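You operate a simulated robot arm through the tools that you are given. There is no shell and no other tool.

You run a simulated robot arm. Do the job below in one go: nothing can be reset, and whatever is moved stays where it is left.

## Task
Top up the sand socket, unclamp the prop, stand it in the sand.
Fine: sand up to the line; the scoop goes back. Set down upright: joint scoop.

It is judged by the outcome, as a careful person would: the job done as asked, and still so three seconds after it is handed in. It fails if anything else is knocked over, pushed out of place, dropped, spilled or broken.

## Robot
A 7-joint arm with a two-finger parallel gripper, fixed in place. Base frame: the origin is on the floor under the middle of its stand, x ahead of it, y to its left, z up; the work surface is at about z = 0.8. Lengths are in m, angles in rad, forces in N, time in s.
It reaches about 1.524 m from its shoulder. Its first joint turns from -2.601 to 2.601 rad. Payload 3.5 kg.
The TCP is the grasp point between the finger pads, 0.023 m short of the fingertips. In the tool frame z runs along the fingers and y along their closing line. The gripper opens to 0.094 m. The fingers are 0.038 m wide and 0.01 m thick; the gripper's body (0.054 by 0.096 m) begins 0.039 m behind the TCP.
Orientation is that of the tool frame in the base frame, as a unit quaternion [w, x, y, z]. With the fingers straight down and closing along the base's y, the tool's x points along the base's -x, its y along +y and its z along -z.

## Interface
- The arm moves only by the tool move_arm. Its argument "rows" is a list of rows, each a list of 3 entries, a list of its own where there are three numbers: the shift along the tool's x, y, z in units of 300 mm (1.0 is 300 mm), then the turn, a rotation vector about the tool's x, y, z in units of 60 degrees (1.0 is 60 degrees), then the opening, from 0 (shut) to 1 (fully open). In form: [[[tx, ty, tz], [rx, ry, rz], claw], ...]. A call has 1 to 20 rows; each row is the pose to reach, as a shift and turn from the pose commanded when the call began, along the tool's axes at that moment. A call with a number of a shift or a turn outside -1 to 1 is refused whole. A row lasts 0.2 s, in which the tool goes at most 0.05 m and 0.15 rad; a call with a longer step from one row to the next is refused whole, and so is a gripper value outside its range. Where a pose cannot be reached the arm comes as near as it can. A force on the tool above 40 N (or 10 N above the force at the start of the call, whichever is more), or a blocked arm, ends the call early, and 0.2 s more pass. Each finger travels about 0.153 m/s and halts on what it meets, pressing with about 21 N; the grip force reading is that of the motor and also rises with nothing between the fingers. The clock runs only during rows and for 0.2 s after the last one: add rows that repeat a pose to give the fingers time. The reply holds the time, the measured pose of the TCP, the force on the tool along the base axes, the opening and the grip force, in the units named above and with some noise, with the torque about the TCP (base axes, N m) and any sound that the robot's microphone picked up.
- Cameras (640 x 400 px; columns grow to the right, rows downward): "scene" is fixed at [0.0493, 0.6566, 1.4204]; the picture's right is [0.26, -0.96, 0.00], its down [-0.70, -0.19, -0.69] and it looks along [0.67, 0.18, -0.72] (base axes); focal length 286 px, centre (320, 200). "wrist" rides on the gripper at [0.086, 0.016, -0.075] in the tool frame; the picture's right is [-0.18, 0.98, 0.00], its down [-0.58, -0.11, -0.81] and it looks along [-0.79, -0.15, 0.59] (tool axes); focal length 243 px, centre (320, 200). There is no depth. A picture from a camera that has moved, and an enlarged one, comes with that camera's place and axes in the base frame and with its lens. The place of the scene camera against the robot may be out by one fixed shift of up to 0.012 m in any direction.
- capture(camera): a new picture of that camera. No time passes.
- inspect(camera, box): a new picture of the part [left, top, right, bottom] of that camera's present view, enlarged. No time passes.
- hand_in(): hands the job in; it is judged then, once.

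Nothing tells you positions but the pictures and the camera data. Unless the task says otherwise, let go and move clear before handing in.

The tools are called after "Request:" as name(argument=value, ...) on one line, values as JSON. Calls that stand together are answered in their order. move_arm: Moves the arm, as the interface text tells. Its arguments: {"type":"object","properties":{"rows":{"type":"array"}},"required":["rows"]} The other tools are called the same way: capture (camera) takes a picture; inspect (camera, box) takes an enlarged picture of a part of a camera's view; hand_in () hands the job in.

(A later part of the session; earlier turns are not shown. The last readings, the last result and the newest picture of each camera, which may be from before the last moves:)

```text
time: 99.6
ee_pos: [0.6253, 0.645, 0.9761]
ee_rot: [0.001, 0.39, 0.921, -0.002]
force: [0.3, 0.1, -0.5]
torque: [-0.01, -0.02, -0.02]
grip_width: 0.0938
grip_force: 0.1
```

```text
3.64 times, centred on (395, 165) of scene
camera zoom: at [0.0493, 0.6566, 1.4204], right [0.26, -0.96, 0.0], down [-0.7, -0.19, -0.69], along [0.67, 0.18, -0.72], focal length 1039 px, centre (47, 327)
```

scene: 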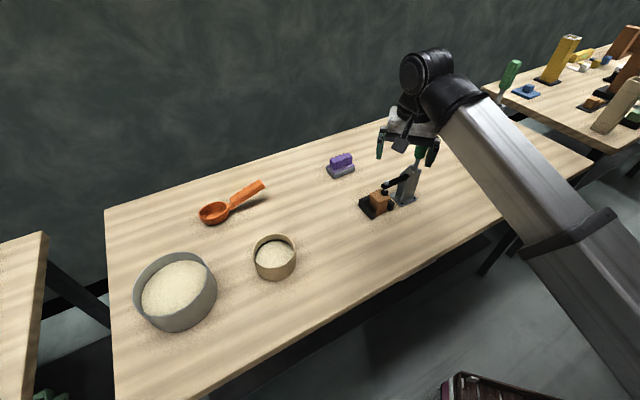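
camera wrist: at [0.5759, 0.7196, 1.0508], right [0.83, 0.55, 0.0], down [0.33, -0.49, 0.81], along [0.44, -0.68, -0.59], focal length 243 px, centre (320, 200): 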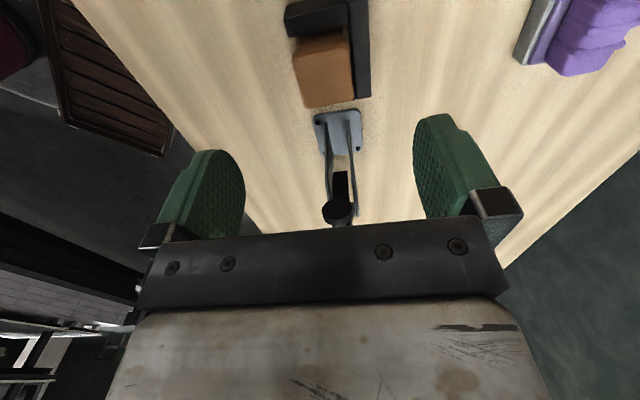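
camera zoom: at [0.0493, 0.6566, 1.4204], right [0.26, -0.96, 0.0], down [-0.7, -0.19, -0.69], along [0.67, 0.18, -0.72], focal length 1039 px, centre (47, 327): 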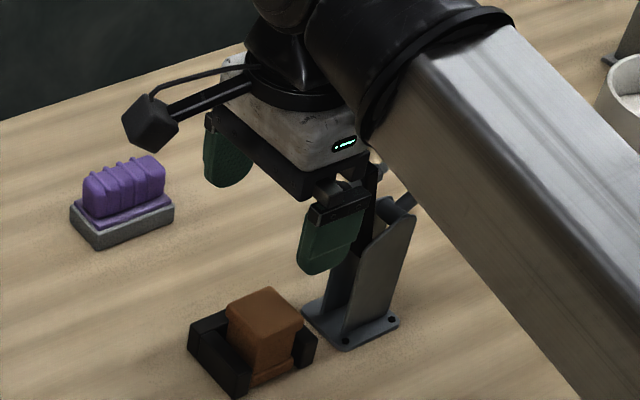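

In the gripper's frame the cap spans about 42 × 43 mm, its centre is 18 mm behind the grasp point, and it's nicely aligned. I'll centre over it and come part way down to verify.

Request:
move_arm(rows=[[[-0.03, 0.003, 0.02], [0, 0, 0], 1], [[-0.06, 0.003, 0.06], [0, 0, 0], 1], [[-0.06, 0.003, 0.13], [0, 0, 0], 1], [[-0.06, 0.003, 0.2], [0, 0, 0], 1], [[-0.06, 0.003, 0.23], [0, 0, 0], 1], [[-0.06, 0.003, 0.23], [0, 0, 0], 1]])

Request:
capture(camera="wrist")

Request:
inspect(camera="wrist", box=[220, 40, 440, 220])

Request:
inspect(camera="scene", box=[340, 110, 450, 220])

```text
time: 100.8
ee_pos: [0.6389, 0.6363, 0.9165]
ee_rot: [0.001, 0.389, 0.921, 0.0]
force: [-8.7, 2.5, 14.3]
torque: [-0.56, -0.83, -0.21]
grip_width: 0.094
grip_force: 0.0
stopped in row 5: the force on the tool passed its limit at 51 N (the readings are from after the stop); the commanded pose is now the measured one
```

```text
taken
camera wrist: at [0.5878, 0.7092, 0.9916], right [0.83, 0.55, 0.0], down [0.33, -0.49, 0.81], along [0.45, -0.67, -0.59], focal length 243 px, centre (320, 200)
```

wrist: 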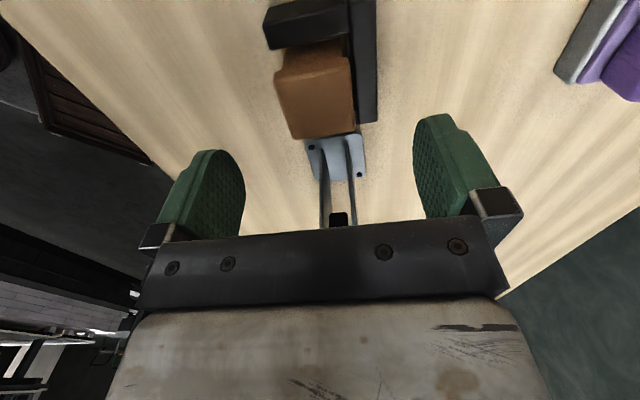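

```text
2.22 times, centred on (330, 130) of wrist
camera zoom: at [0.5878, 0.7092, 0.9916], right [0.83, 0.55, 0.0], down [0.33, -0.49, 0.81], along [0.45, -0.67, -0.59], focal length 539 px, centre (298, 356)
```

zoom: 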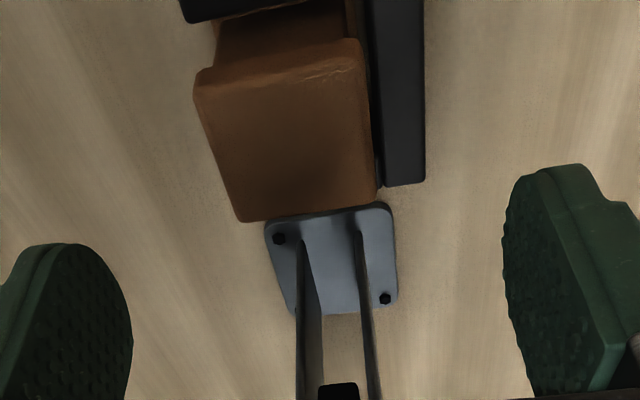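

```text
3.64 times, centred on (395, 165) of scene
camera zoom: at [0.0493, 0.6566, 1.4204], right [0.26, -0.96, 0.0], down [-0.7, -0.19, -0.69], along [0.67, 0.18, -0.72], focal length 1039 px, centre (47, 327)
```

zoom: 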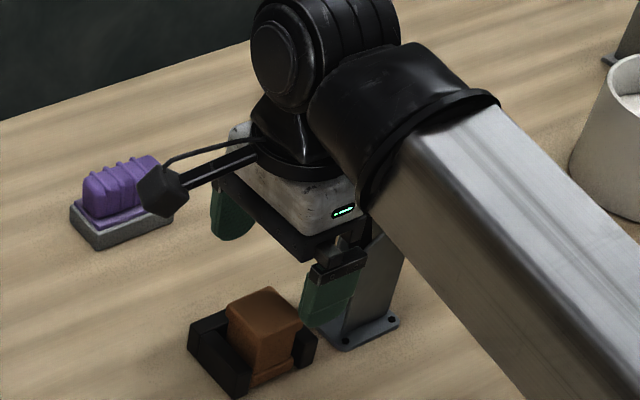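

The gripper's palm touched the clamp's pad, which sticks out over the prop from the raised arm. I'll rise again and check that nothing was disturbed.

Request:
move_arm(rows=[[[0.01, 0, -0.04], [0, 0, 0], 1], [[0.03, 0, -0.1], [0, 0, 0], 1], [[0.06, 0, -0.2], [0, 0, 0], 1], [[0.1, 0, -0.3], [0, 0, 0], 1], [[0.15, 0, -0.4], [0, 0, 0], 1], [[0.15, 0, -0.4], [0, 0, 0], 1]])

Request:
capture(camera="wrist")

Request:
inspect(camera="scene", box=[340, 90, 460, 220])

Request:
inspect(camera="wrist", box=[220, 0, 440, 230])

```text
time: 102.2
ee_pos: [0.6069, 0.6677, 1.035]
ee_rot: [0.001, 0.389, 0.921, 0.0]
force: [-0.2, -0.5, 0.0]
torque: [-0.01, -0.03, -0.01]
grip_width: 0.0942
grip_force: 0.0
```

```text
taken
camera wrist: at [0.5572, 0.7427, 1.1096], right [0.83, 0.55, 0.0], down [0.33, -0.49, 0.81], along [0.45, -0.67, -0.59], focal length 243 px, centre (320, 200)
```

wrist: 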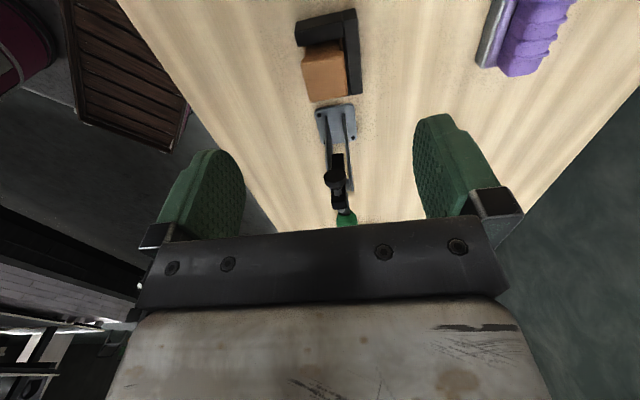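

```text
3.08 times, centred on (400, 155) of scene
camera zoom: at [0.0493, 0.6566, 1.4204], right [0.26, -0.96, 0.0], down [-0.7, -0.19, -0.69], along [0.67, 0.18, -0.72], focal length 879 px, centre (74, 338)
```

zoom: 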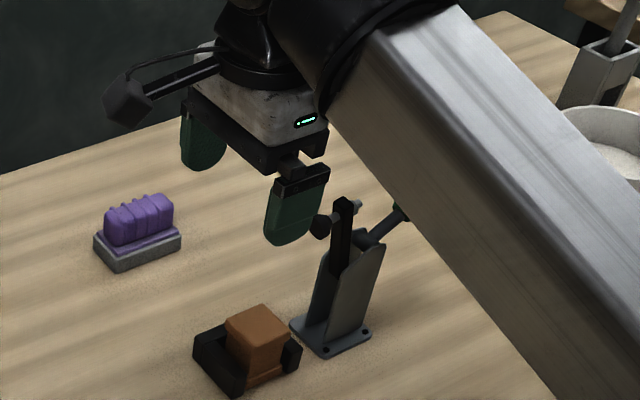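

```text
1.74 times, centred on (330, 115) of wrist
camera zoom: at [0.5572, 0.7427, 1.1096], right [0.83, 0.55, 0.0], down [0.33, -0.49, 0.81], along [0.45, -0.67, -0.59], focal length 422 px, centre (303, 348)
```

zoom: 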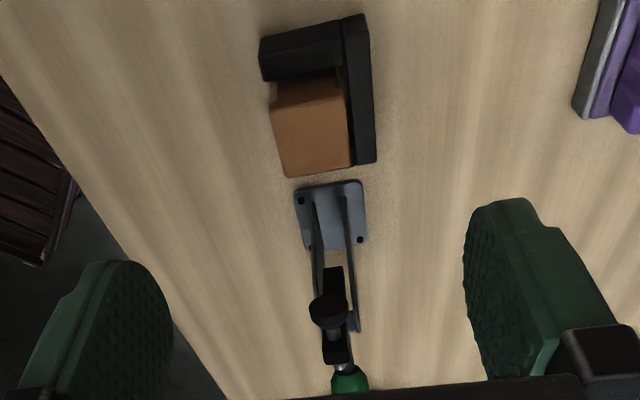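

Nothing was moved by that touch. The clamp arm still leans a little over the prop, so I'll open the clamp further by pressing its handle down near the end.

Request:
move_arm(rows=[[[-0.05, 0, -0.1], [0, 0, 0], 0.6], [[-0.17, 0, -0.1], [0, 0, 0], 0.2], [[-0.3, 0.001, -0.1], [0, 0, 0], 0], [[-0.43, 0.002, -0.1], [0, 0, 0], 0], [[-0.56, 0.003, -0.1], [0, 0, 0], 0], [[-0.67, 0.004, -0.1], [0, 0, 0], 0], [[-0.762, 0.004, -0.1], [0, 0, 0], 0], [[-0.762, 0.004, -0.03], [0, 0, 0], 0], [[-0.762, 0.004, 0.04], [0, 0, 0], 0], [[-0.762, 0.004, 0.04], [0, 0, 0], 0]])

Request:
inspect(camera="scene", box=[340, 90, 460, 220])

Request:
capture(camera="wrist")

```text
time: 104.4
ee_pos: [0.7673, 0.5045, 1.0243]
ee_rot: [0.0, 0.388, 0.921, 0.0]
force: [0.0, 0.4, -0.4]
torque: [0.0, 0.0, 0.02]
grip_width: 0.0
grip_force: 20.9
```

```text
3.08 times, centred on (400, 155) of scene
camera zoom: at [0.0493, 0.6566, 1.4204], right [0.26, -0.96, 0.0], down [-0.7, -0.19, -0.69], along [0.67, 0.18, -0.72], focal length 879 px, centre (74, 338)
```

zoom: 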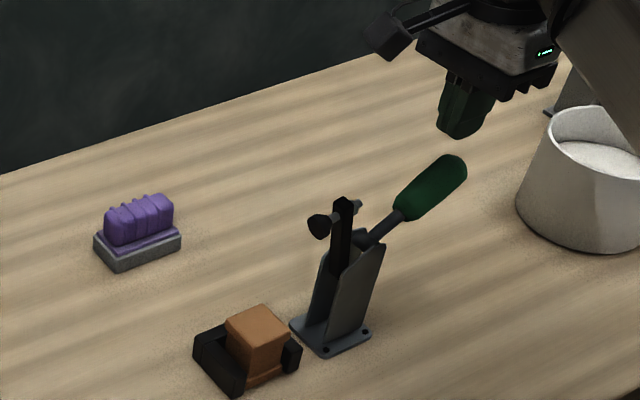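

```text
taken
camera wrist: at [0.7182, 0.5772, 1.0982], right [0.83, 0.55, 0.0], down [0.33, -0.49, 0.81], along [0.45, -0.67, -0.59], focal length 243 px, centre (320, 200)
```

wrist: 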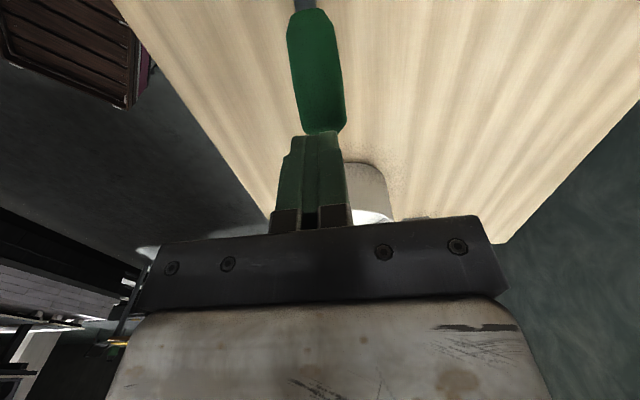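

The fingertips are right above the end of the handle. I'll press it down in small steps.

Request:
move_arm(rows=[[[0, 0, 0.04], [0, 0, 0], 0], [[0, 0, 0.08], [0, 0, 0], 0], [[-0.005, 0, 0.11], [0, 0, 0], 0], [[-0.012, 0, 0.135], [0, 0, 0], 0], [[-0.02, 0, 0.16], [0, 0, 0], 0], [[-0.028, 0, 0.185], [0, 0, 0], 0]])

Request:
inspect(camera="scene", box=[340, 90, 460, 220])

```text
time: 105.2
ee_pos: [0.7694, 0.5047, 0.9975]
ee_rot: [0.002, 0.389, 0.921, 0.001]
force: [-5.9, -1.5, 17.9]
torque: [-0.16, 0.02, -0.19]
grip_width: 0.0
grip_force: 20.8
stopped in row 4: the force on the tool passed its limit at 52 N (the readings are from after the stop); the commanded pose is now the measured one
```

```text
3.08 times, centred on (400, 155) of scene
camera zoom: at [0.0493, 0.6566, 1.4204], right [0.26, -0.96, 0.0], down [-0.7, -0.19, -0.69], along [0.67, 0.18, -0.72], focal length 879 px, centre (74, 338)
```

zoom: 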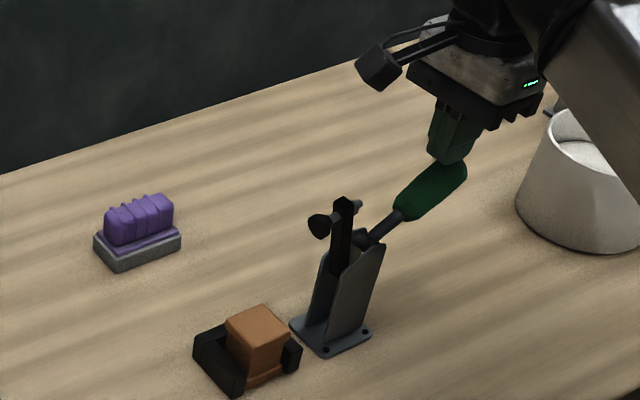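

The clamp is already at its open stop, so its pad stays where it is. I'll instead tilt the hand away from the clamp by about 40°, so I first move clear to the far side of the prop with the fingers open.

Request:
move_arm(rows=[[[0, 0, -0.1], [0, 0, 0], 0], [[0.01, 0, -0.208], [0, 0, 0], 0], [[0.14, -0.003, -0.208], [0, 0, 0], 0], [[0.28, -0.005, -0.208], [0, 0, 0], 0], [[0.42, -0.008, -0.208], [0, 0, 0], 0], [[0.56, -0.01, -0.208], [0, 0, 0], 0.3], [[0.7, -0.013, -0.208], [0, 0, 0], 0.6], [[0.82, -0.016, -0.208], [0, 0, 0], 1], [[0.858, -0.016, -0.208], [0, 0, 0], 1], [[0.858, -0.016, -0.208], [0, 0, 0], 1]])

Request:
move_arm(rows=[[[0, 0, 0.05], [0, -0.11, 0], 1], [[0, 0, 0.11], [0, -0.22, 0], 1], [[0, 0, 0.18], [0, -0.33, 0], 1], [[0, 0, 0.25], [0, -0.44, 0], 1], [[0, 0, 0.32], [0, -0.55, 0], 1], [[0, 0, 0.38], [0, -0.667, 0], 1], [[0, 0, 0.38], [0, -0.667, 0], 1]])

Request:
capture(camera="wrist")

Request:
inspect(camera="scene", box=[320, 90, 450, 230])

```text
time: 107.4
ee_pos: [0.5845, 0.6873, 1.0587]
ee_rot: [0.001, 0.389, 0.921, 0.001]
force: [-0.3, -0.2, -0.8]
torque: [0.02, 0.01, -0.01]
grip_width: 0.094
grip_force: 0.1
```

```text
time: 109.0
ee_pos: [0.5878, 0.6856, 0.9428]
ee_rot: [0.318, 0.365, 0.865, -0.132]
force: [-0.1, -0.2, -0.4]
torque: [0.0, 0.0, 0.0]
grip_width: 0.0941
grip_force: 0.0
```

```text
taken
camera wrist: at [0.5177, 0.7793, 0.9447], right [0.8, 0.58, 0.12], down [-0.13, -0.02, 0.99], along [0.58, -0.81, 0.06], focal length 243 px, centre (320, 200)
```

wrist: 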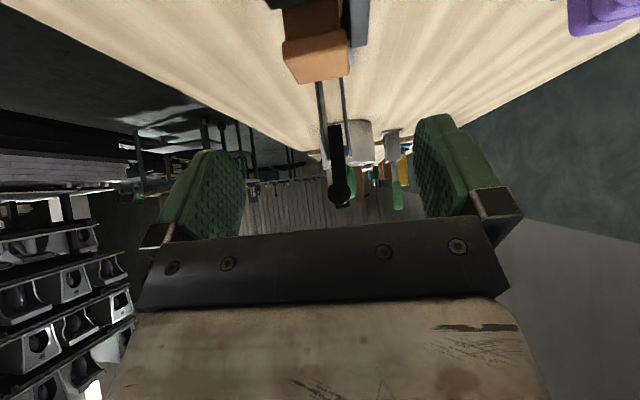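

```text
2.86 times, centred on (385, 160) of scene
camera zoom: at [0.0493, 0.6566, 1.4204], right [0.26, -0.96, 0.0], down [-0.7, -0.19, -0.69], along [0.67, 0.18, -0.72], focal length 816 px, centre (134, 314)
```

zoom: 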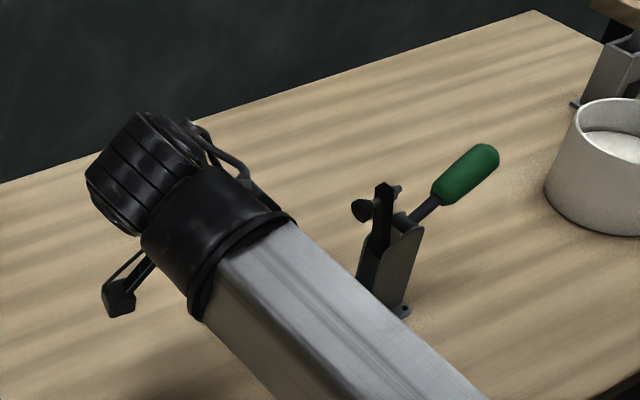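

The 40° tilt is reached, and the prop is visible between the fingers. I'll zoom in to refine its position in the tilted frame.

Request:
inspect(camera="wrist", box=[220, 0, 440, 220])

```text
1.82 times, centred on (330, 110) of wrist
camera zoom: at [0.5177, 0.7793, 0.9447], right [0.8, 0.58, 0.12], down [-0.13, -0.02, 0.99], along [0.58, -0.81, 0.06], focal length 441 px, centre (302, 364)
```

zoom: 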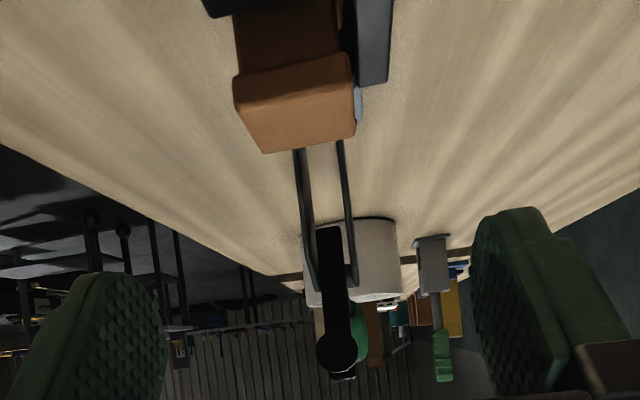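

The prop is centred between the fingers; I only need to advance about 107 mm along the tilted finger axis. I'll go two thirds of the way and check clearances.

Request:
move_arm(rows=[[[0.002, 0, 0.06], [0, 0, 0], 1], [[0.004, 0, 0.12], [0, 0, 0], 1], [[0.006, -0.001, 0.18], [0, 0, 0], 1], [[0.008, -0.001, 0.24], [0, 0, 0], 1], [[0.008, -0.001, 0.24], [0, 0, 0], 1]])

Request:
inspect(camera="wrist", box=[160, 0, 500, 240])

Request:
inspect(camera="scene", box=[320, 90, 450, 230])

```text
time: 110.2
ee_pos: [0.6183, 0.6553, 0.8858]
ee_rot: [0.317, 0.366, 0.865, -0.131]
force: [-1.4, 0.3, 1.3]
torque: [0.0, 0.0, -0.01]
grip_width: 0.094
grip_force: 0.1
```

```text
1.67 times, centred on (330, 120) of wrist
camera zoom: at [0.5484, 0.7485, 0.8878], right [0.8, 0.58, 0.12], down [-0.13, -0.03, 0.99], along [0.58, -0.81, 0.06], focal length 404 px, centre (303, 333)
```

zoom: 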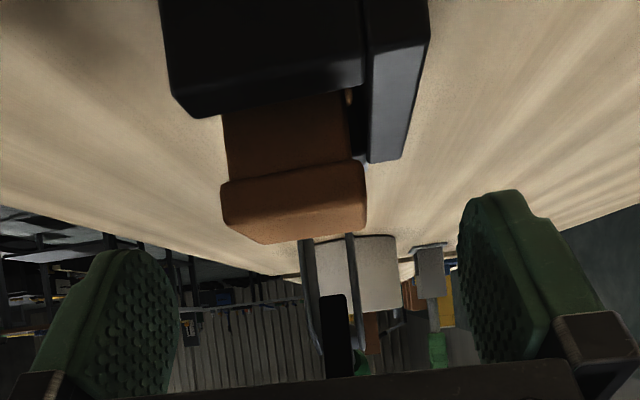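

```text
2.86 times, centred on (385, 160) of scene
camera zoom: at [0.0493, 0.6566, 1.4204], right [0.26, -0.96, 0.0], down [-0.7, -0.19, -0.69], along [0.67, 0.18, -0.72], focal length 816 px, centre (134, 314)
```

zoom: 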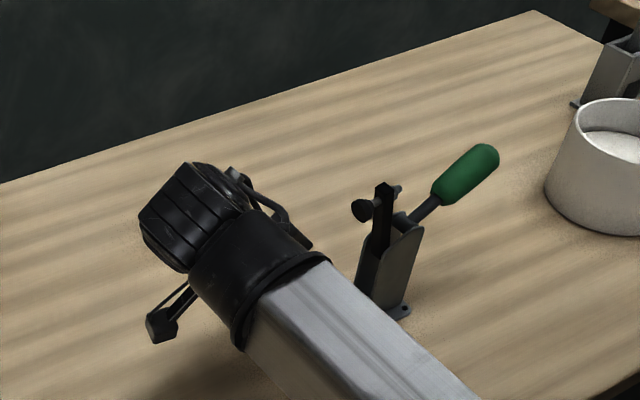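

The prop is well centred between the open fingers, and the clamp pad is clear of the hand. I'll advance the last 35 mm slowly.

Request:
move_arm(rows=[[[0, 0, 0.03], [0, 0, 0], 1], [[0, 0, 0.06], [0, 0, 0], 1], [[-0.001, 0, 0.09], [0, 0, 0], 1], [[-0.002, 0, 0.118], [0, 0, 0], 1], [[-0.002, 0, 0.118], [0, 0, 0], 1]])

Request:
inspect(camera="wrist", box=[160, 0, 500, 240])

Request:
inspect(camera="scene", box=[320, 90, 450, 230])

```text
time: 111.4
ee_pos: [0.6334, 0.6384, 0.8591]
ee_rot: [0.317, 0.365, 0.865, -0.131]
force: [1.1, 0.2, -0.8]
torque: [-0.03, 0.0, 0.01]
grip_width: 0.0939
grip_force: 0.1
```

```text
1.67 times, centred on (330, 120) of wrist
camera zoom: at [0.5652, 0.7319, 0.8619], right [0.8, 0.58, 0.12], down [-0.13, -0.02, 0.99], along [0.58, -0.81, 0.06], focal length 404 px, centre (303, 333)
```

zoom: 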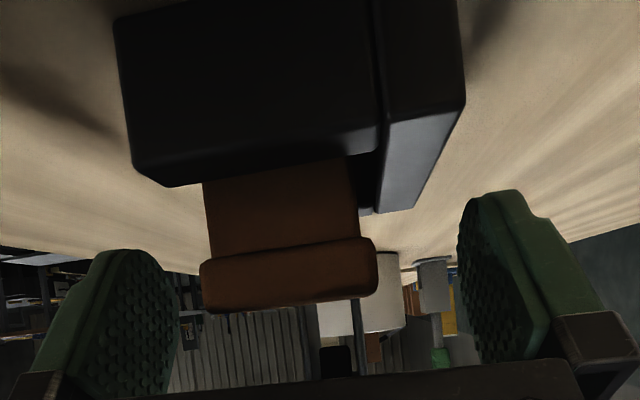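

```text
2.86 times, centred on (385, 160) of scene
camera zoom: at [0.0493, 0.6566, 1.4204], right [0.26, -0.96, 0.0], down [-0.7, -0.19, -0.69], along [0.67, 0.18, -0.72], focal length 816 px, centre (134, 314)
```

zoom: 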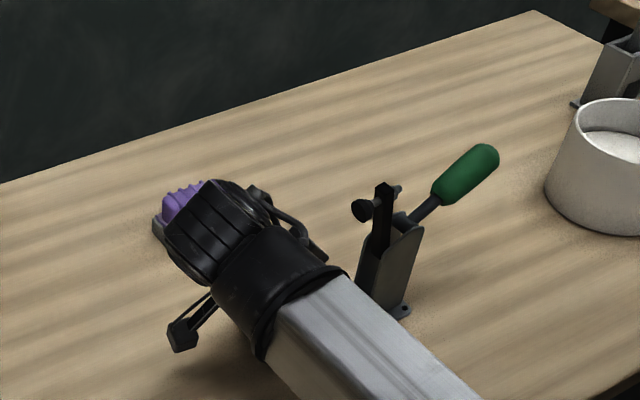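

The cap is between the pads and the fingertips are just above the nest's side wall. I'll close the gripper on the cap.

Request:
move_arm(rows=[[[0, 0, 0], [0, 0, 0], 0.75], [[0, 0, 0], [0, 0, 0], 0.55], [[0, 0, 0], [0, 0, 0], 0.4], [[0, 0, 0], [0, 0, 0], 0.2], [[0, 0, 0], [0, 0, 0], 0], [[0, 0, 0], [0, 0, 0], 0]])

Request:
inspect(camera="wrist", box=[160, 0, 500, 240])

```text
time: 112.8
ee_pos: [0.6352, 0.6393, 0.8605]
ee_rot: [0.316, 0.366, 0.865, -0.132]
force: [0.3, 0.5, 1.0]
torque: [-0.08, 0.02, 0.04]
grip_width: 0.0436
grip_force: 21.1
```

```text
1.67 times, centred on (330, 120) of wrist
camera zoom: at [0.5653, 0.7318, 0.862], right [0.8, 0.58, 0.12], down [-0.13, -0.02, 0.99], along [0.58, -0.81, 0.06], focal length 404 px, centre (303, 333)
```

zoom: 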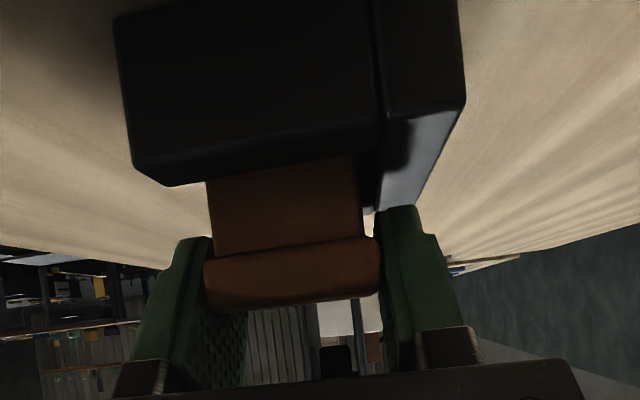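

The cap is gripped (44 mm wide, 21 N). I'll lift straight up out of the nest, then up and away from the clamp.

Request:
move_arm(rows=[[[-0.0107, 0, -0.0128], [0, 0, 0], 0], [[-0.0214, 0, -0.0255], [0, 0, 0], 0], [[-0.0429, 0, -0.0511], [0, 0, 0], 0], [[-0.0643, 0, -0.0766], [0, 0, 0], 0], [[-0.0601, 0, -0.1236], [0, 0, 0], 0], [[-0.0561, 0, -0.1705], [0, 0, 0], 0], [[-0.052, 0, -0.2177], [0, 0, 0], 0], [[-0.056, 0, -0.3], [0, 0, 0], 0], [[-0.0611, 0, -0.384], [0, 0, 0], 0], [[-0.0611, 0, -0.384], [0, 0, 0], 0]])

Request:
capture(camera="wrist")

Request:
capture(camera="scene")

```text
time: 115.0
ee_pos: [0.5914, 0.6819, 0.9626]
ee_rot: [0.318, 0.365, 0.865, -0.132]
force: [-0.4, 0.5, -0.6]
torque: [0.02, 0.01, 0.01]
grip_width: 0.0436
grip_force: 21.1
```

```text
taken
camera wrist: at [0.5218, 0.775, 0.9637], right [0.8, 0.58, 0.12], down [-0.13, -0.02, 0.99], along [0.58, -0.81, 0.06], focal length 243 px, centre (320, 200)
```

wrist: 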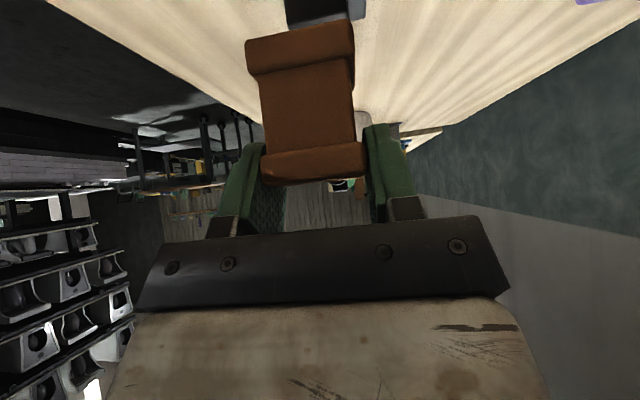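

```text
taken
```

scene: 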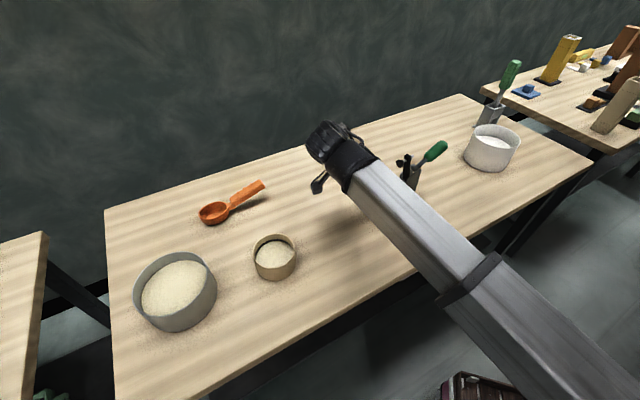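

The prop is out of the nest and held upright. I'll carry it toward the cup while turning the hand about the vertical, so that it leans toward the robot instead of toward the sand bowl.

Request:
move_arm(rows=[[[0.0316, -0.006, -0.0468], [-0.0804, 0, -0.0958], 0], [[0.0631, -0.0125, -0.0937], [-0.1608, 0, -0.1915], 0], [[0.0947, -0.0188, -0.1405], [-0.2411, 0, -0.2873], 0], [[0.1263, -0.025, -0.1874], [-0.3215, 0, -0.383], 0], [[0.1578, -0.0313, -0.2342], [-0.4019, 0, -0.4788], 0], [[0.1894, -0.0375, -0.281], [-0.4823, 0, -0.5745], 0], [[0.2209, -0.0438, -0.3279], [-0.5626, 0, -0.6703], 0], [[0.2525, -0.05, -0.3747], [-0.643, 0, -0.766], 0], [[0.2525, -0.05, -0.3747], [-0.643, 0, -0.766], 0]])

Request:
capture(camera="scene")

```text
time: 117.0
ee_pos: [0.4905, 0.7635, 0.9952]
ee_rot: [0.342, -0.117, 0.931, 0.043]
force: [-0.5, 0.0, -0.4]
torque: [0.01, 0.01, -0.03]
grip_width: 0.0438
grip_force: 20.9
```

```text
taken
```

scene: 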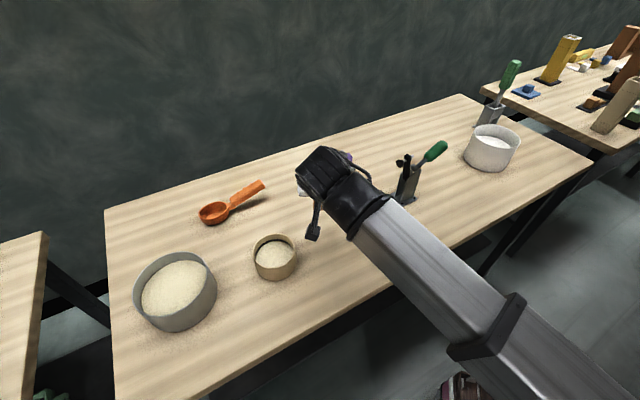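

The turn is going well. I'll finish it and stop above the cup.

Request:
move_arm(rows=[[[0.0238, 0.0446, -0.0227], [-0.0683, 0, -0.0814], 0], [[0.0475, 0.0892, -0.0453], [-0.1367, 0, -0.1628], 0], [[0.0713, 0.1338, -0.068], [-0.205, 0, -0.2442], 0], [[0.095, 0.1784, -0.0906], [-0.2733, 0, -0.3256], 0], [[0.1188, 0.223, -0.1133], [-0.3416, 0, -0.4069], 0], [[0.1425, 0.2675, -0.1359], [-0.41, 0, -0.4883], 0], [[0.1663, 0.3121, -0.1586], [-0.4783, 0, -0.5697], 0], [[0.19, 0.3567, -0.1812], [-0.5466, 0, -0.6511], 0], [[0.19, 0.3567, -0.1812], [-0.5466, 0, -0.6511], 0]])

Request:
capture(camera="scene")

Request:
inspect(camera="scene", box=[210, 150, 340, 300])

Request:
capture(camera="wrist")

```text
time: 119.0
ee_pos: [0.3863, 0.8466, 1.0023]
ee_rot: [0.291, -0.508, 0.79, 0.185]
force: [0.7, 0.0, -0.6]
torque: [0.0, 0.0, 0.03]
grip_width: 0.0435
grip_force: 21.0
```

```text
taken
```

scene: 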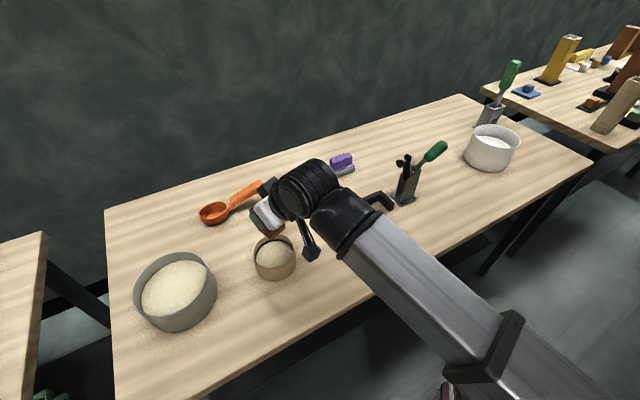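

```text
2.67 times, centred on (275, 225) of scene
camera zoom: at [0.0493, 0.6566, 1.4204], right [0.26, -0.96, 0.0], down [-0.7, -0.19, -0.69], along [0.67, 0.18, -0.72], focal length 762 px, centre (440, 133)
```

zoom: 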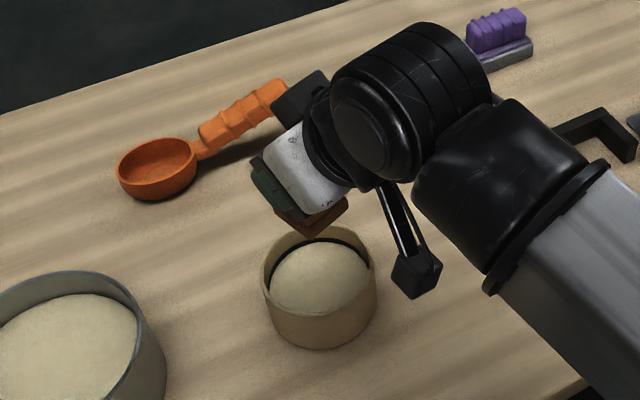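

```text
taken
camera wrist: at [0.3225, 0.7497, 1.0036], right [-0.84, 0.54, 0.12], down [0.06, -0.11, 0.99], along [0.55, 0.84, 0.06], focal length 243 px, centre (320, 200)
```

wrist: 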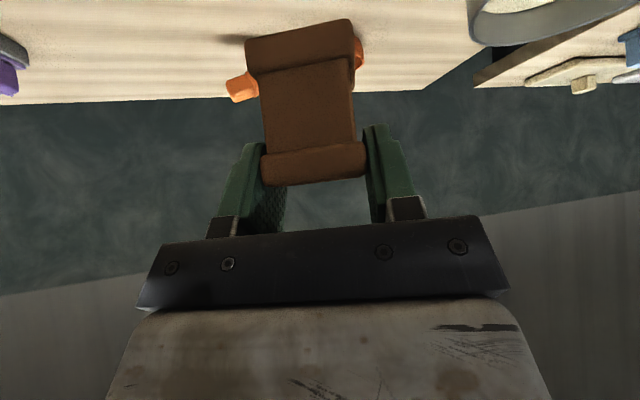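

The prop hangs upright right over the cup (computed offset under 2 mm). I'll lower it until its base is just above the sand and check.

Request:
move_arm(rows=[[[0.037, 0, 0.0434], [0, 0, 0], 0], [[0.074, 0, 0.0868], [0, 0, 0], 0], [[0.11, 0, 0.13], [0, 0, 0], 0], [[0.147, 0, 0.1737], [0, 0, 0], 0], [[0.175, 0, 0.206], [0, 0, 0], 0], [[0.195, 0, 0.23], [0, 0, 0], 0], [[0.195, 0, 0.23], [0, 0, 0], 0]])

Request:
inspect(camera="scene", box=[220, 190, 320, 290])

Request:
capture(camera="wrist")

```text
time: 120.6
ee_pos: [0.3889, 0.8471, 0.9115]
ee_rot: [0.291, -0.506, 0.791, 0.183]
force: [0.1, 0.8, -0.6]
torque: [0.04, 0.0, 0.0]
grip_width: 0.0438
grip_force: 20.8
```

```text
4.00 times, centred on (270, 240) of scene
camera zoom: at [0.0493, 0.6566, 1.4204], right [0.26, -0.96, 0.0], down [-0.7, -0.19, -0.69], along [0.67, 0.18, -0.72], focal length 1143 px, centre (520, 40)
```

zoom: 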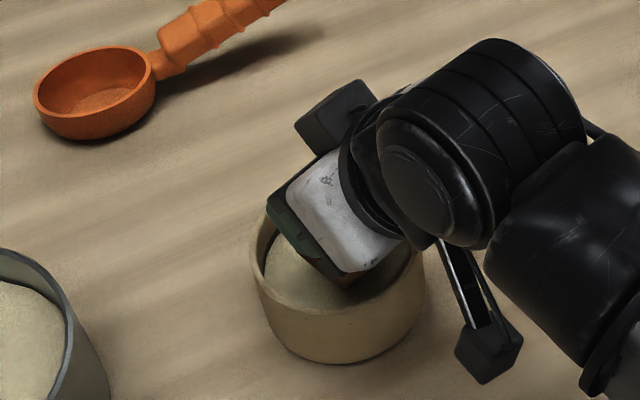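

```text
taken
camera wrist: at [0.3245, 0.7506, 0.9128], right [-0.83, 0.54, 0.12], down [0.06, -0.11, 0.99], along [0.55, 0.83, 0.06], focal length 243 px, centre (320, 200)
```

wrist: 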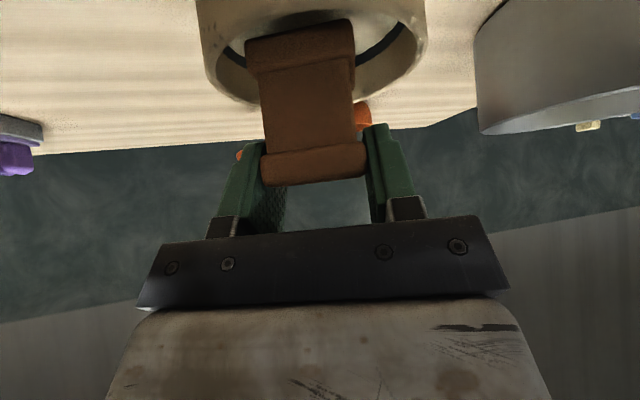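

The prop's base is centred over the cup to within about 3 mm. I'll shift that small amount and lower it to the sand surface slowly.

Request:
move_arm(rows=[[[0.01, 0.005, 0.012], [0, 0, 0], 0], [[0.02, 0.01, 0.024], [0, 0, 0], 0], [[0.03, 0.01, 0.036], [0, 0, 0], 0], [[0.04, 0.01, 0.0477], [0, 0, 0], 0], [[0.0483, 0.01, 0.0574], [0, 0, 0], 0], [[0.0483, 0.01, 0.0574], [0, 0, 0], 0]])

Request:
inspect(camera="wrist", box=[180, 0, 440, 200])

```text
time: 122.0
ee_pos: [0.3851, 0.8488, 0.8891]
ee_rot: [0.291, -0.506, 0.791, 0.183]
force: [0.1, 0.0, -1.3]
torque: [0.01, 0.01, 0.0]
grip_width: 0.0437
grip_force: 21.6
```

```text
2.00 times, centred on (310, 100) of wrist
camera zoom: at [0.3213, 0.7518, 0.8902], right [-0.83, 0.54, 0.12], down [0.06, -0.11, 0.99], along [0.55, 0.83, 0.06], focal length 485 px, centre (340, 400)
```

zoom: 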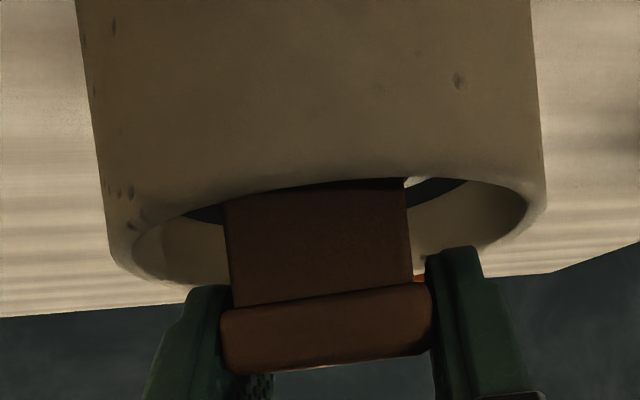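

The prop's base is at the sand surface, centred in the cup. I'll press it in gradually and watch the force.

Request:
move_arm(rows=[[[0.0064, 0, 0.0077], [0, 0, 0], 0], [[0.0129, 0, 0.0153], [0, 0, 0], 0], [[0.0193, 0, 0.023], [0, 0, 0], 0], [[0.0258, 0, 0.0306], [0, 0, 0], 0], [[0.0258, 0, 0.0306], [0, 0, 0], 0]])

Request:
inspect(camera="scene", box=[230, 210, 310, 290])

Request:
inspect(camera="wrist", box=[180, 0, 440, 200])

```text
time: 123.2
ee_pos: [0.3853, 0.8486, 0.8771]
ee_rot: [0.291, -0.507, 0.79, 0.183]
force: [-0.3, -0.1, -1.3]
torque: [0.01, -0.04, 0.02]
grip_width: 0.0439
grip_force: 20.8
```

```text
5.00 times, centred on (270, 250) of scene
camera zoom: at [0.0493, 0.6566, 1.4204], right [0.26, -0.96, 0.0], down [-0.7, -0.19, -0.69], along [0.67, 0.18, -0.72], focal length 1428 px, centre (570, -50)
```

zoom: 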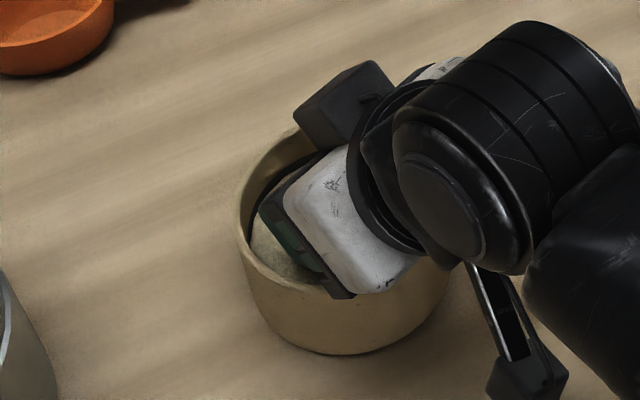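

```text
2.00 times, centred on (310, 100) of wrist
camera zoom: at [0.3206, 0.7518, 0.8785], right [-0.83, 0.54, 0.12], down [0.06, -0.11, 0.99], along [0.55, 0.83, 0.06], focal length 485 px, centre (340, 400)
```

zoom: 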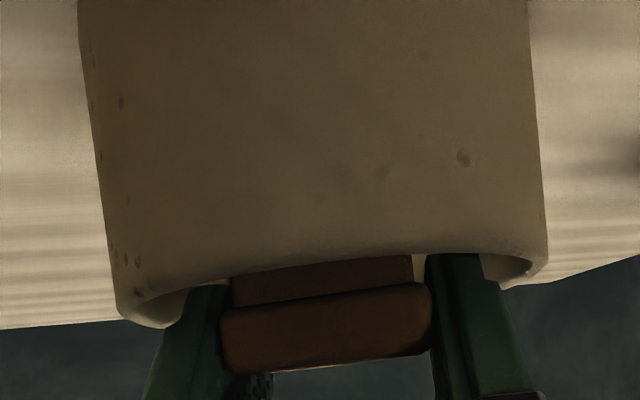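

There is practically no resistance, with the base about 12 mm into the sand. I'll go deeper in small steps so that it is firmly seated before letting go.

Request:
move_arm(rows=[[[0.0043, 0, 0.0051], [0, 0, 0], 0], [[0.0086, 0, 0.0102], [0, 0, 0], 0], [[0.0129, 0, 0.0153], [0, 0, 0], 0], [[0.0129, 0, 0.0153], [0, 0, 0], 0]])

```text
time: 124.2
ee_pos: [0.3861, 0.8481, 0.8717]
ee_rot: [0.29, -0.506, 0.791, 0.184]
force: [0.6, -0.2, -1.2]
torque: [-0.01, -0.04, -0.04]
grip_width: 0.0439
grip_force: 20.8
```

Still no resistance at about 17 mm depth. I'll take two more small steps.

Request:
move_arm(rows=[[[0.0021, 0, 0.0026], [0, 0, 0], 0], [[0.0043, 0, 0.0051], [0, 0, 0], 0], [[0.0064, 0, 0.0077], [0, 0, 0], 0], [[0.0064, 0, 0.0077], [0, 0, 0], 0]])

Request:
inspect(camera="wrist", box=[180, 0, 440, 200])

Request:
inspect(camera="scene", box=[230, 210, 310, 290])

```text
time: 125.2
ee_pos: [0.385, 0.8492, 0.87]
ee_rot: [0.291, -0.507, 0.79, 0.185]
force: [2.6, 1.8, 7.6]
torque: [-0.07, 0.15, -0.01]
grip_width: 0.0435
grip_force: 20.8
```

```text
2.00 times, centred on (310, 100) of wrist
camera zoom: at [0.3215, 0.7518, 0.8699], right [-0.83, 0.54, 0.12], down [0.06, -0.11, 0.99], along [0.55, 0.83, 0.06], focal length 485 px, centre (340, 400)
```

zoom: 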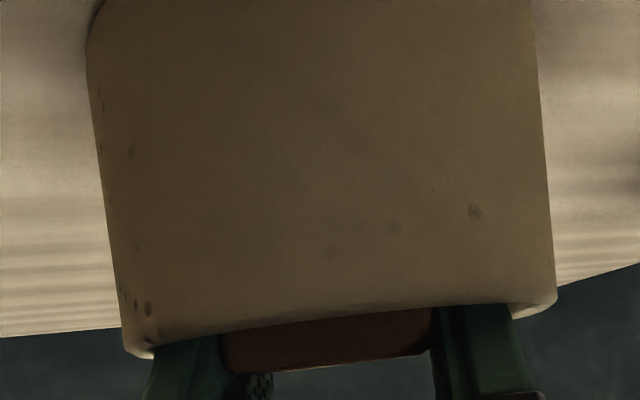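

```text
5.00 times, centred on (270, 250) of scene
camera zoom: at [0.0493, 0.6566, 1.4204], right [0.26, -0.96, 0.0], down [-0.7, -0.19, -0.69], along [0.67, 0.18, -0.72], focal length 1428 px, centre (570, -50)
```

zoom: 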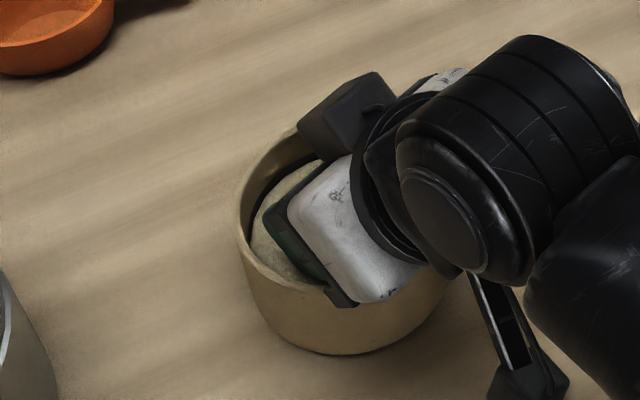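

The base has now touched the bottom of the cup, about 19 mm deep in the sand. I'll ease off 1 mm, open the fingers just enough to release, and check that the prop stands.

Request:
move_arm(rows=[[[-0.0021, 0, -0.0026], [0, 0, 0], 0], [[-0.0021, 0, -0.0026], [0, 0, 0], 0.48], [[-0.0021, 0, -0.0026], [0, 0, 0], 0.53], [[-0.0021, 0, -0.0026], [0, 0, 0], 0.574], [[-0.0021, 0, -0.0026], [0, 0, 0], 0.574], [[-0.0021, 0, -0.0026], [0, 0, 0], 0.574]])

Request:
inspect(camera="wrist", box=[160, 40, 460, 240])

Request:
inspect(camera="scene", box=[230, 210, 310, 290])

```text
time: 126.6
ee_pos: [0.386, 0.849, 0.8701]
ee_rot: [0.291, -0.507, 0.791, 0.184]
force: [10.1, 9.6, 9.1]
torque: [-0.03, 0.04, -0.05]
grip_width: 0.0463
grip_force: 0.1
```

```text
2.00 times, centred on (310, 140) of wrist
camera zoom: at [0.3216, 0.7521, 0.8706], right [-0.83, 0.54, 0.12], down [0.06, -0.11, 0.99], along [0.55, 0.83, 0.06], focal length 485 px, centre (340, 320)
```

zoom: 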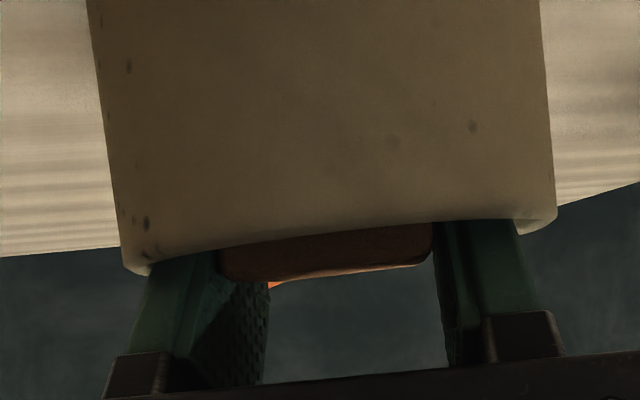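

```text
5.00 times, centred on (270, 250) of scene
camera zoom: at [0.0493, 0.6566, 1.4204], right [0.26, -0.96, 0.0], down [-0.7, -0.19, -0.69], along [0.67, 0.18, -0.72], focal length 1428 px, centre (570, -50)
```

zoom: 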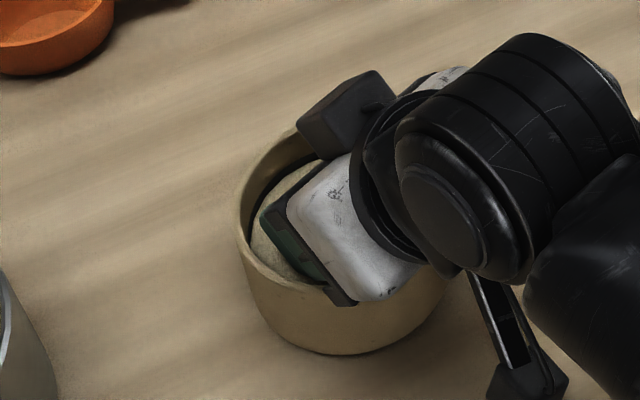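

The fingers stopped opening at 46 mm and something pushes the hand outward, probably the fingers touching the cup's inner wall. I'll ease the hand off that contact by a few millimetres and see whether the force disappears.

Request:
move_arm(rows=[[[-0.004, 0, 0], [0, 0, 0], 0.5], [[-0.008, 0, 0], [0, 0, 0], 0.5], [[-0.012, 0, 0], [0, 0, 0], 0.5], [[-0.012, 0, 0], [0, 0, 0], 0.5]])

Request:
inspect(camera="wrist", box=[160, 40, 460, 240])

Request:
inspect(camera="scene", box=[230, 210, 310, 290])

```text
time: 127.6
ee_pos: [0.3868, 0.8507, 0.8711]
ee_rot: [0.291, -0.507, 0.791, 0.183]
force: [0.1, -0.5, 0.1]
torque: [0.01, -0.02, 0.01]
grip_width: 0.0471
grip_force: 0.0
```

```text
2.00 times, centred on (310, 140) of wrist
camera zoom: at [0.3222, 0.7538, 0.8722], right [-0.83, 0.54, 0.12], down [0.06, -0.11, 0.99], along [0.55, 0.83, 0.06], focal length 485 px, centre (340, 320)
```

zoom: 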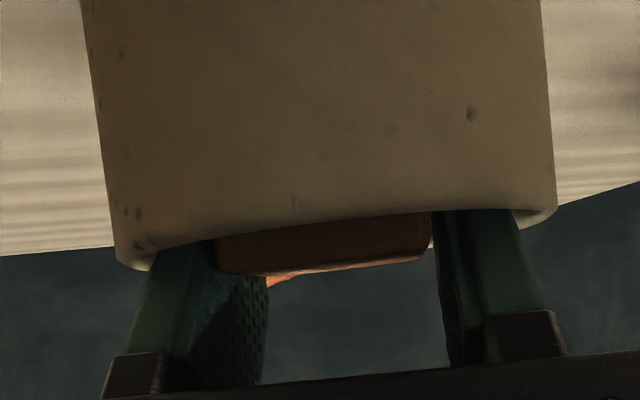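

```text
5.00 times, centred on (270, 250) of scene
camera zoom: at [0.0493, 0.6566, 1.4204], right [0.26, -0.96, 0.0], down [-0.7, -0.19, -0.69], along [0.67, 0.18, -0.72], focal length 1428 px, centre (570, -50)
```

zoom: 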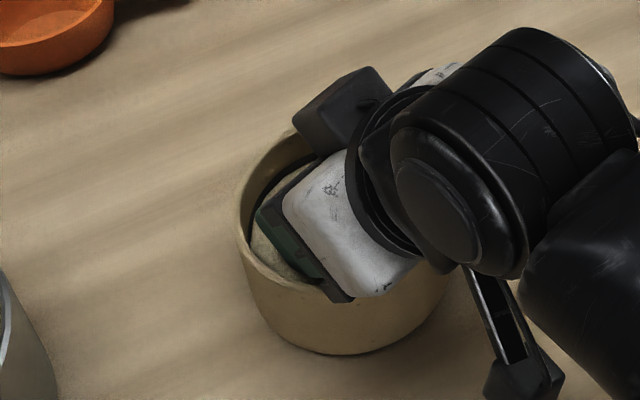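

The force is gone and the fingers are free at 47 mm. I'll open them a touch more for clearance before withdrawing.

Request:
move_arm(rows=[[[0, 0, 0], [0, 0, 0], 0.53], [[0, 0, 0], [0, 0, 0], 0.56], [[0, 0, 0], [0, 0, 0], 0.56]])

```text
time: 128.4
ee_pos: [0.3867, 0.8512, 0.8703]
ee_rot: [0.29, -0.507, 0.791, 0.183]
force: [-1.8, -0.4, 0.6]
torque: [0.03, -0.01, -0.06]
grip_width: 0.052
grip_force: 0.0
```

The fingers are open to 52 mm with negligible force. I'll withdraw along the finger axis, slowly at first.

Request:
move_arm(rows=[[[0, 0, -0.015], [0, 0, 0], 0.56], [[0, 0, -0.04], [0, 0, 0], 0.56], [[0, 0, -0.08], [0, 0, 0], 0.56], [[0, 0, -0.14], [0, 0, 0], 0.6], [[0, 0, -0.24], [0, 0, 0], 0.7], [[0, 0, -0.36], [0, 0, 0], 0.9], [[0, 0, -0.48], [0, 0, 0], 1], [[0, 0, -0.48], [0, 0, 0], 1]])

Request:
inspect(camera="scene", box=[230, 200, 320, 290])

Request:
capture(camera="scene")

Request:
capture(camera="wrist")

```text
time: 130.2
ee_pos: [0.3488, 0.7696, 0.9813]
ee_rot: [0.29, -0.507, 0.791, 0.184]
force: [0.5, -0.5, -0.4]
torque: [-0.03, -0.02, 0.0]
grip_width: 0.094
grip_force: 0.0
```

```text
4.44 times, centred on (275, 245) of scene
camera zoom: at [0.0493, 0.6566, 1.4204], right [0.26, -0.96, 0.0], down [-0.7, -0.19, -0.69], along [0.67, 0.18, -0.72], focal length 1270 px, centre (520, 0)
```

zoom: 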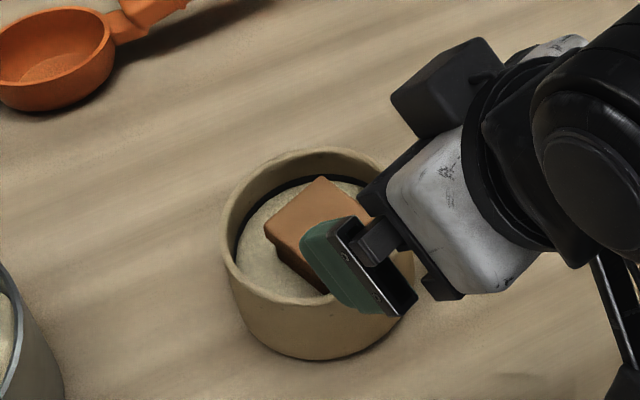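

```text
taken
```

scene: 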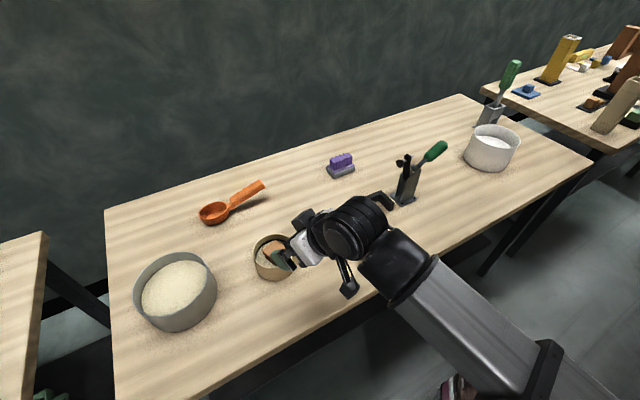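

```text
taken
camera wrist: at [0.2839, 0.6722, 0.983], right [-0.83, 0.54, 0.12], down [0.06, -0.11, 0.99], along [0.55, 0.83, 0.06], focal length 243 px, centre (320, 200)
```

wrist: 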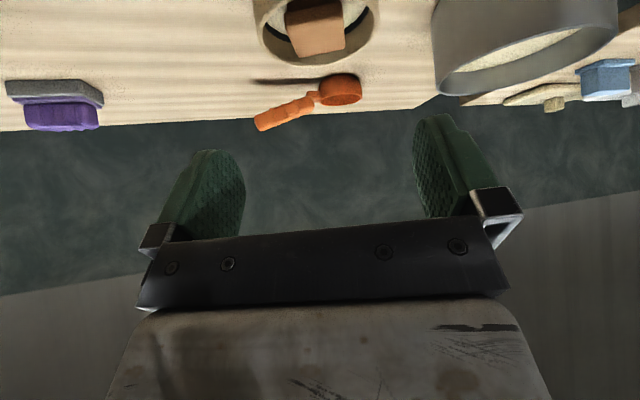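

The prop is standing in the sand. I'll move the hand well away and level it so I can inspect the cup from both cameras.

Request:
move_arm(rows=[[[-0.02, 0, -0.06], [0, 0.11, 0], 1], [[-0.04, 0, -0.12], [0, 0.22, 0], 1], [[-0.06, 0, -0.18], [0, 0.33, 0], 1], [[-0.08, 0, -0.24], [0, 0.44, 0], 1], [[-0.1, 0, -0.28], [0, 0.55, 0], 1], [[-0.12, 0, -0.3], [0, 0.667, 0], 1], [[-0.12, 0, -0.3], [0, 0.667, 0], 1]])

Request:
inspect(camera="scene", box=[230, 200, 320, 290])

Request:
capture(camera="wrist")

Request:
capture(camera="scene")

```text
time: 131.8
ee_pos: [0.3349, 0.7419, 1.0729]
ee_rot: [0.006, -0.539, 0.843, 0.0]
force: [3.9, 3.8, -11.3]
torque: [0.44, -0.38, 0.01]
grip_width: 0.094
grip_force: 0.0
stopped in row 7: the force on the tool passed its limit at 45 N (the readings are from after the stop); the commanded pose is now the measured one
```

```text
4.44 times, centred on (275, 245) of scene
camera zoom: at [0.0493, 0.6566, 1.4204], right [0.26, -0.96, 0.0], down [-0.7, -0.19, -0.69], along [0.67, 0.18, -0.72], focal length 1270 px, centre (520, 0)
```

zoom: 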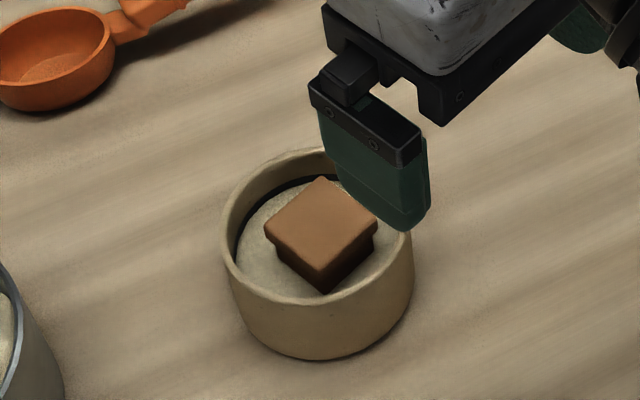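

```text
taken
camera wrist: at [0.2812, 0.6697, 1.1469], right [-0.81, 0.58, 0.0], down [0.33, 0.47, 0.81], along [0.47, 0.66, -0.58], focal length 243 px, centre (320, 200)
```

wrist: 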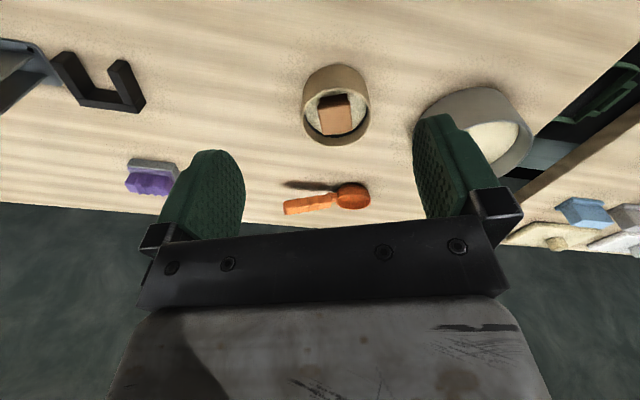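

```text
taken
```

scene: 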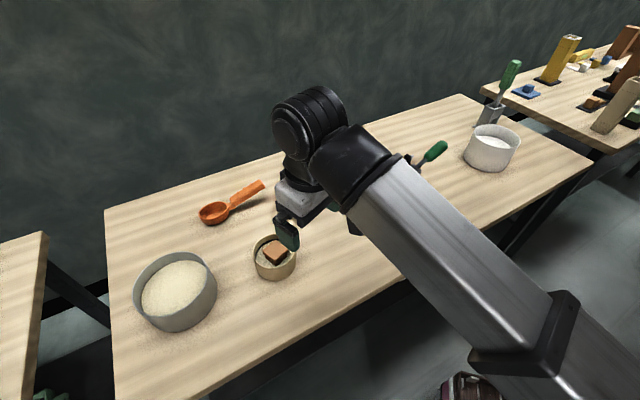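

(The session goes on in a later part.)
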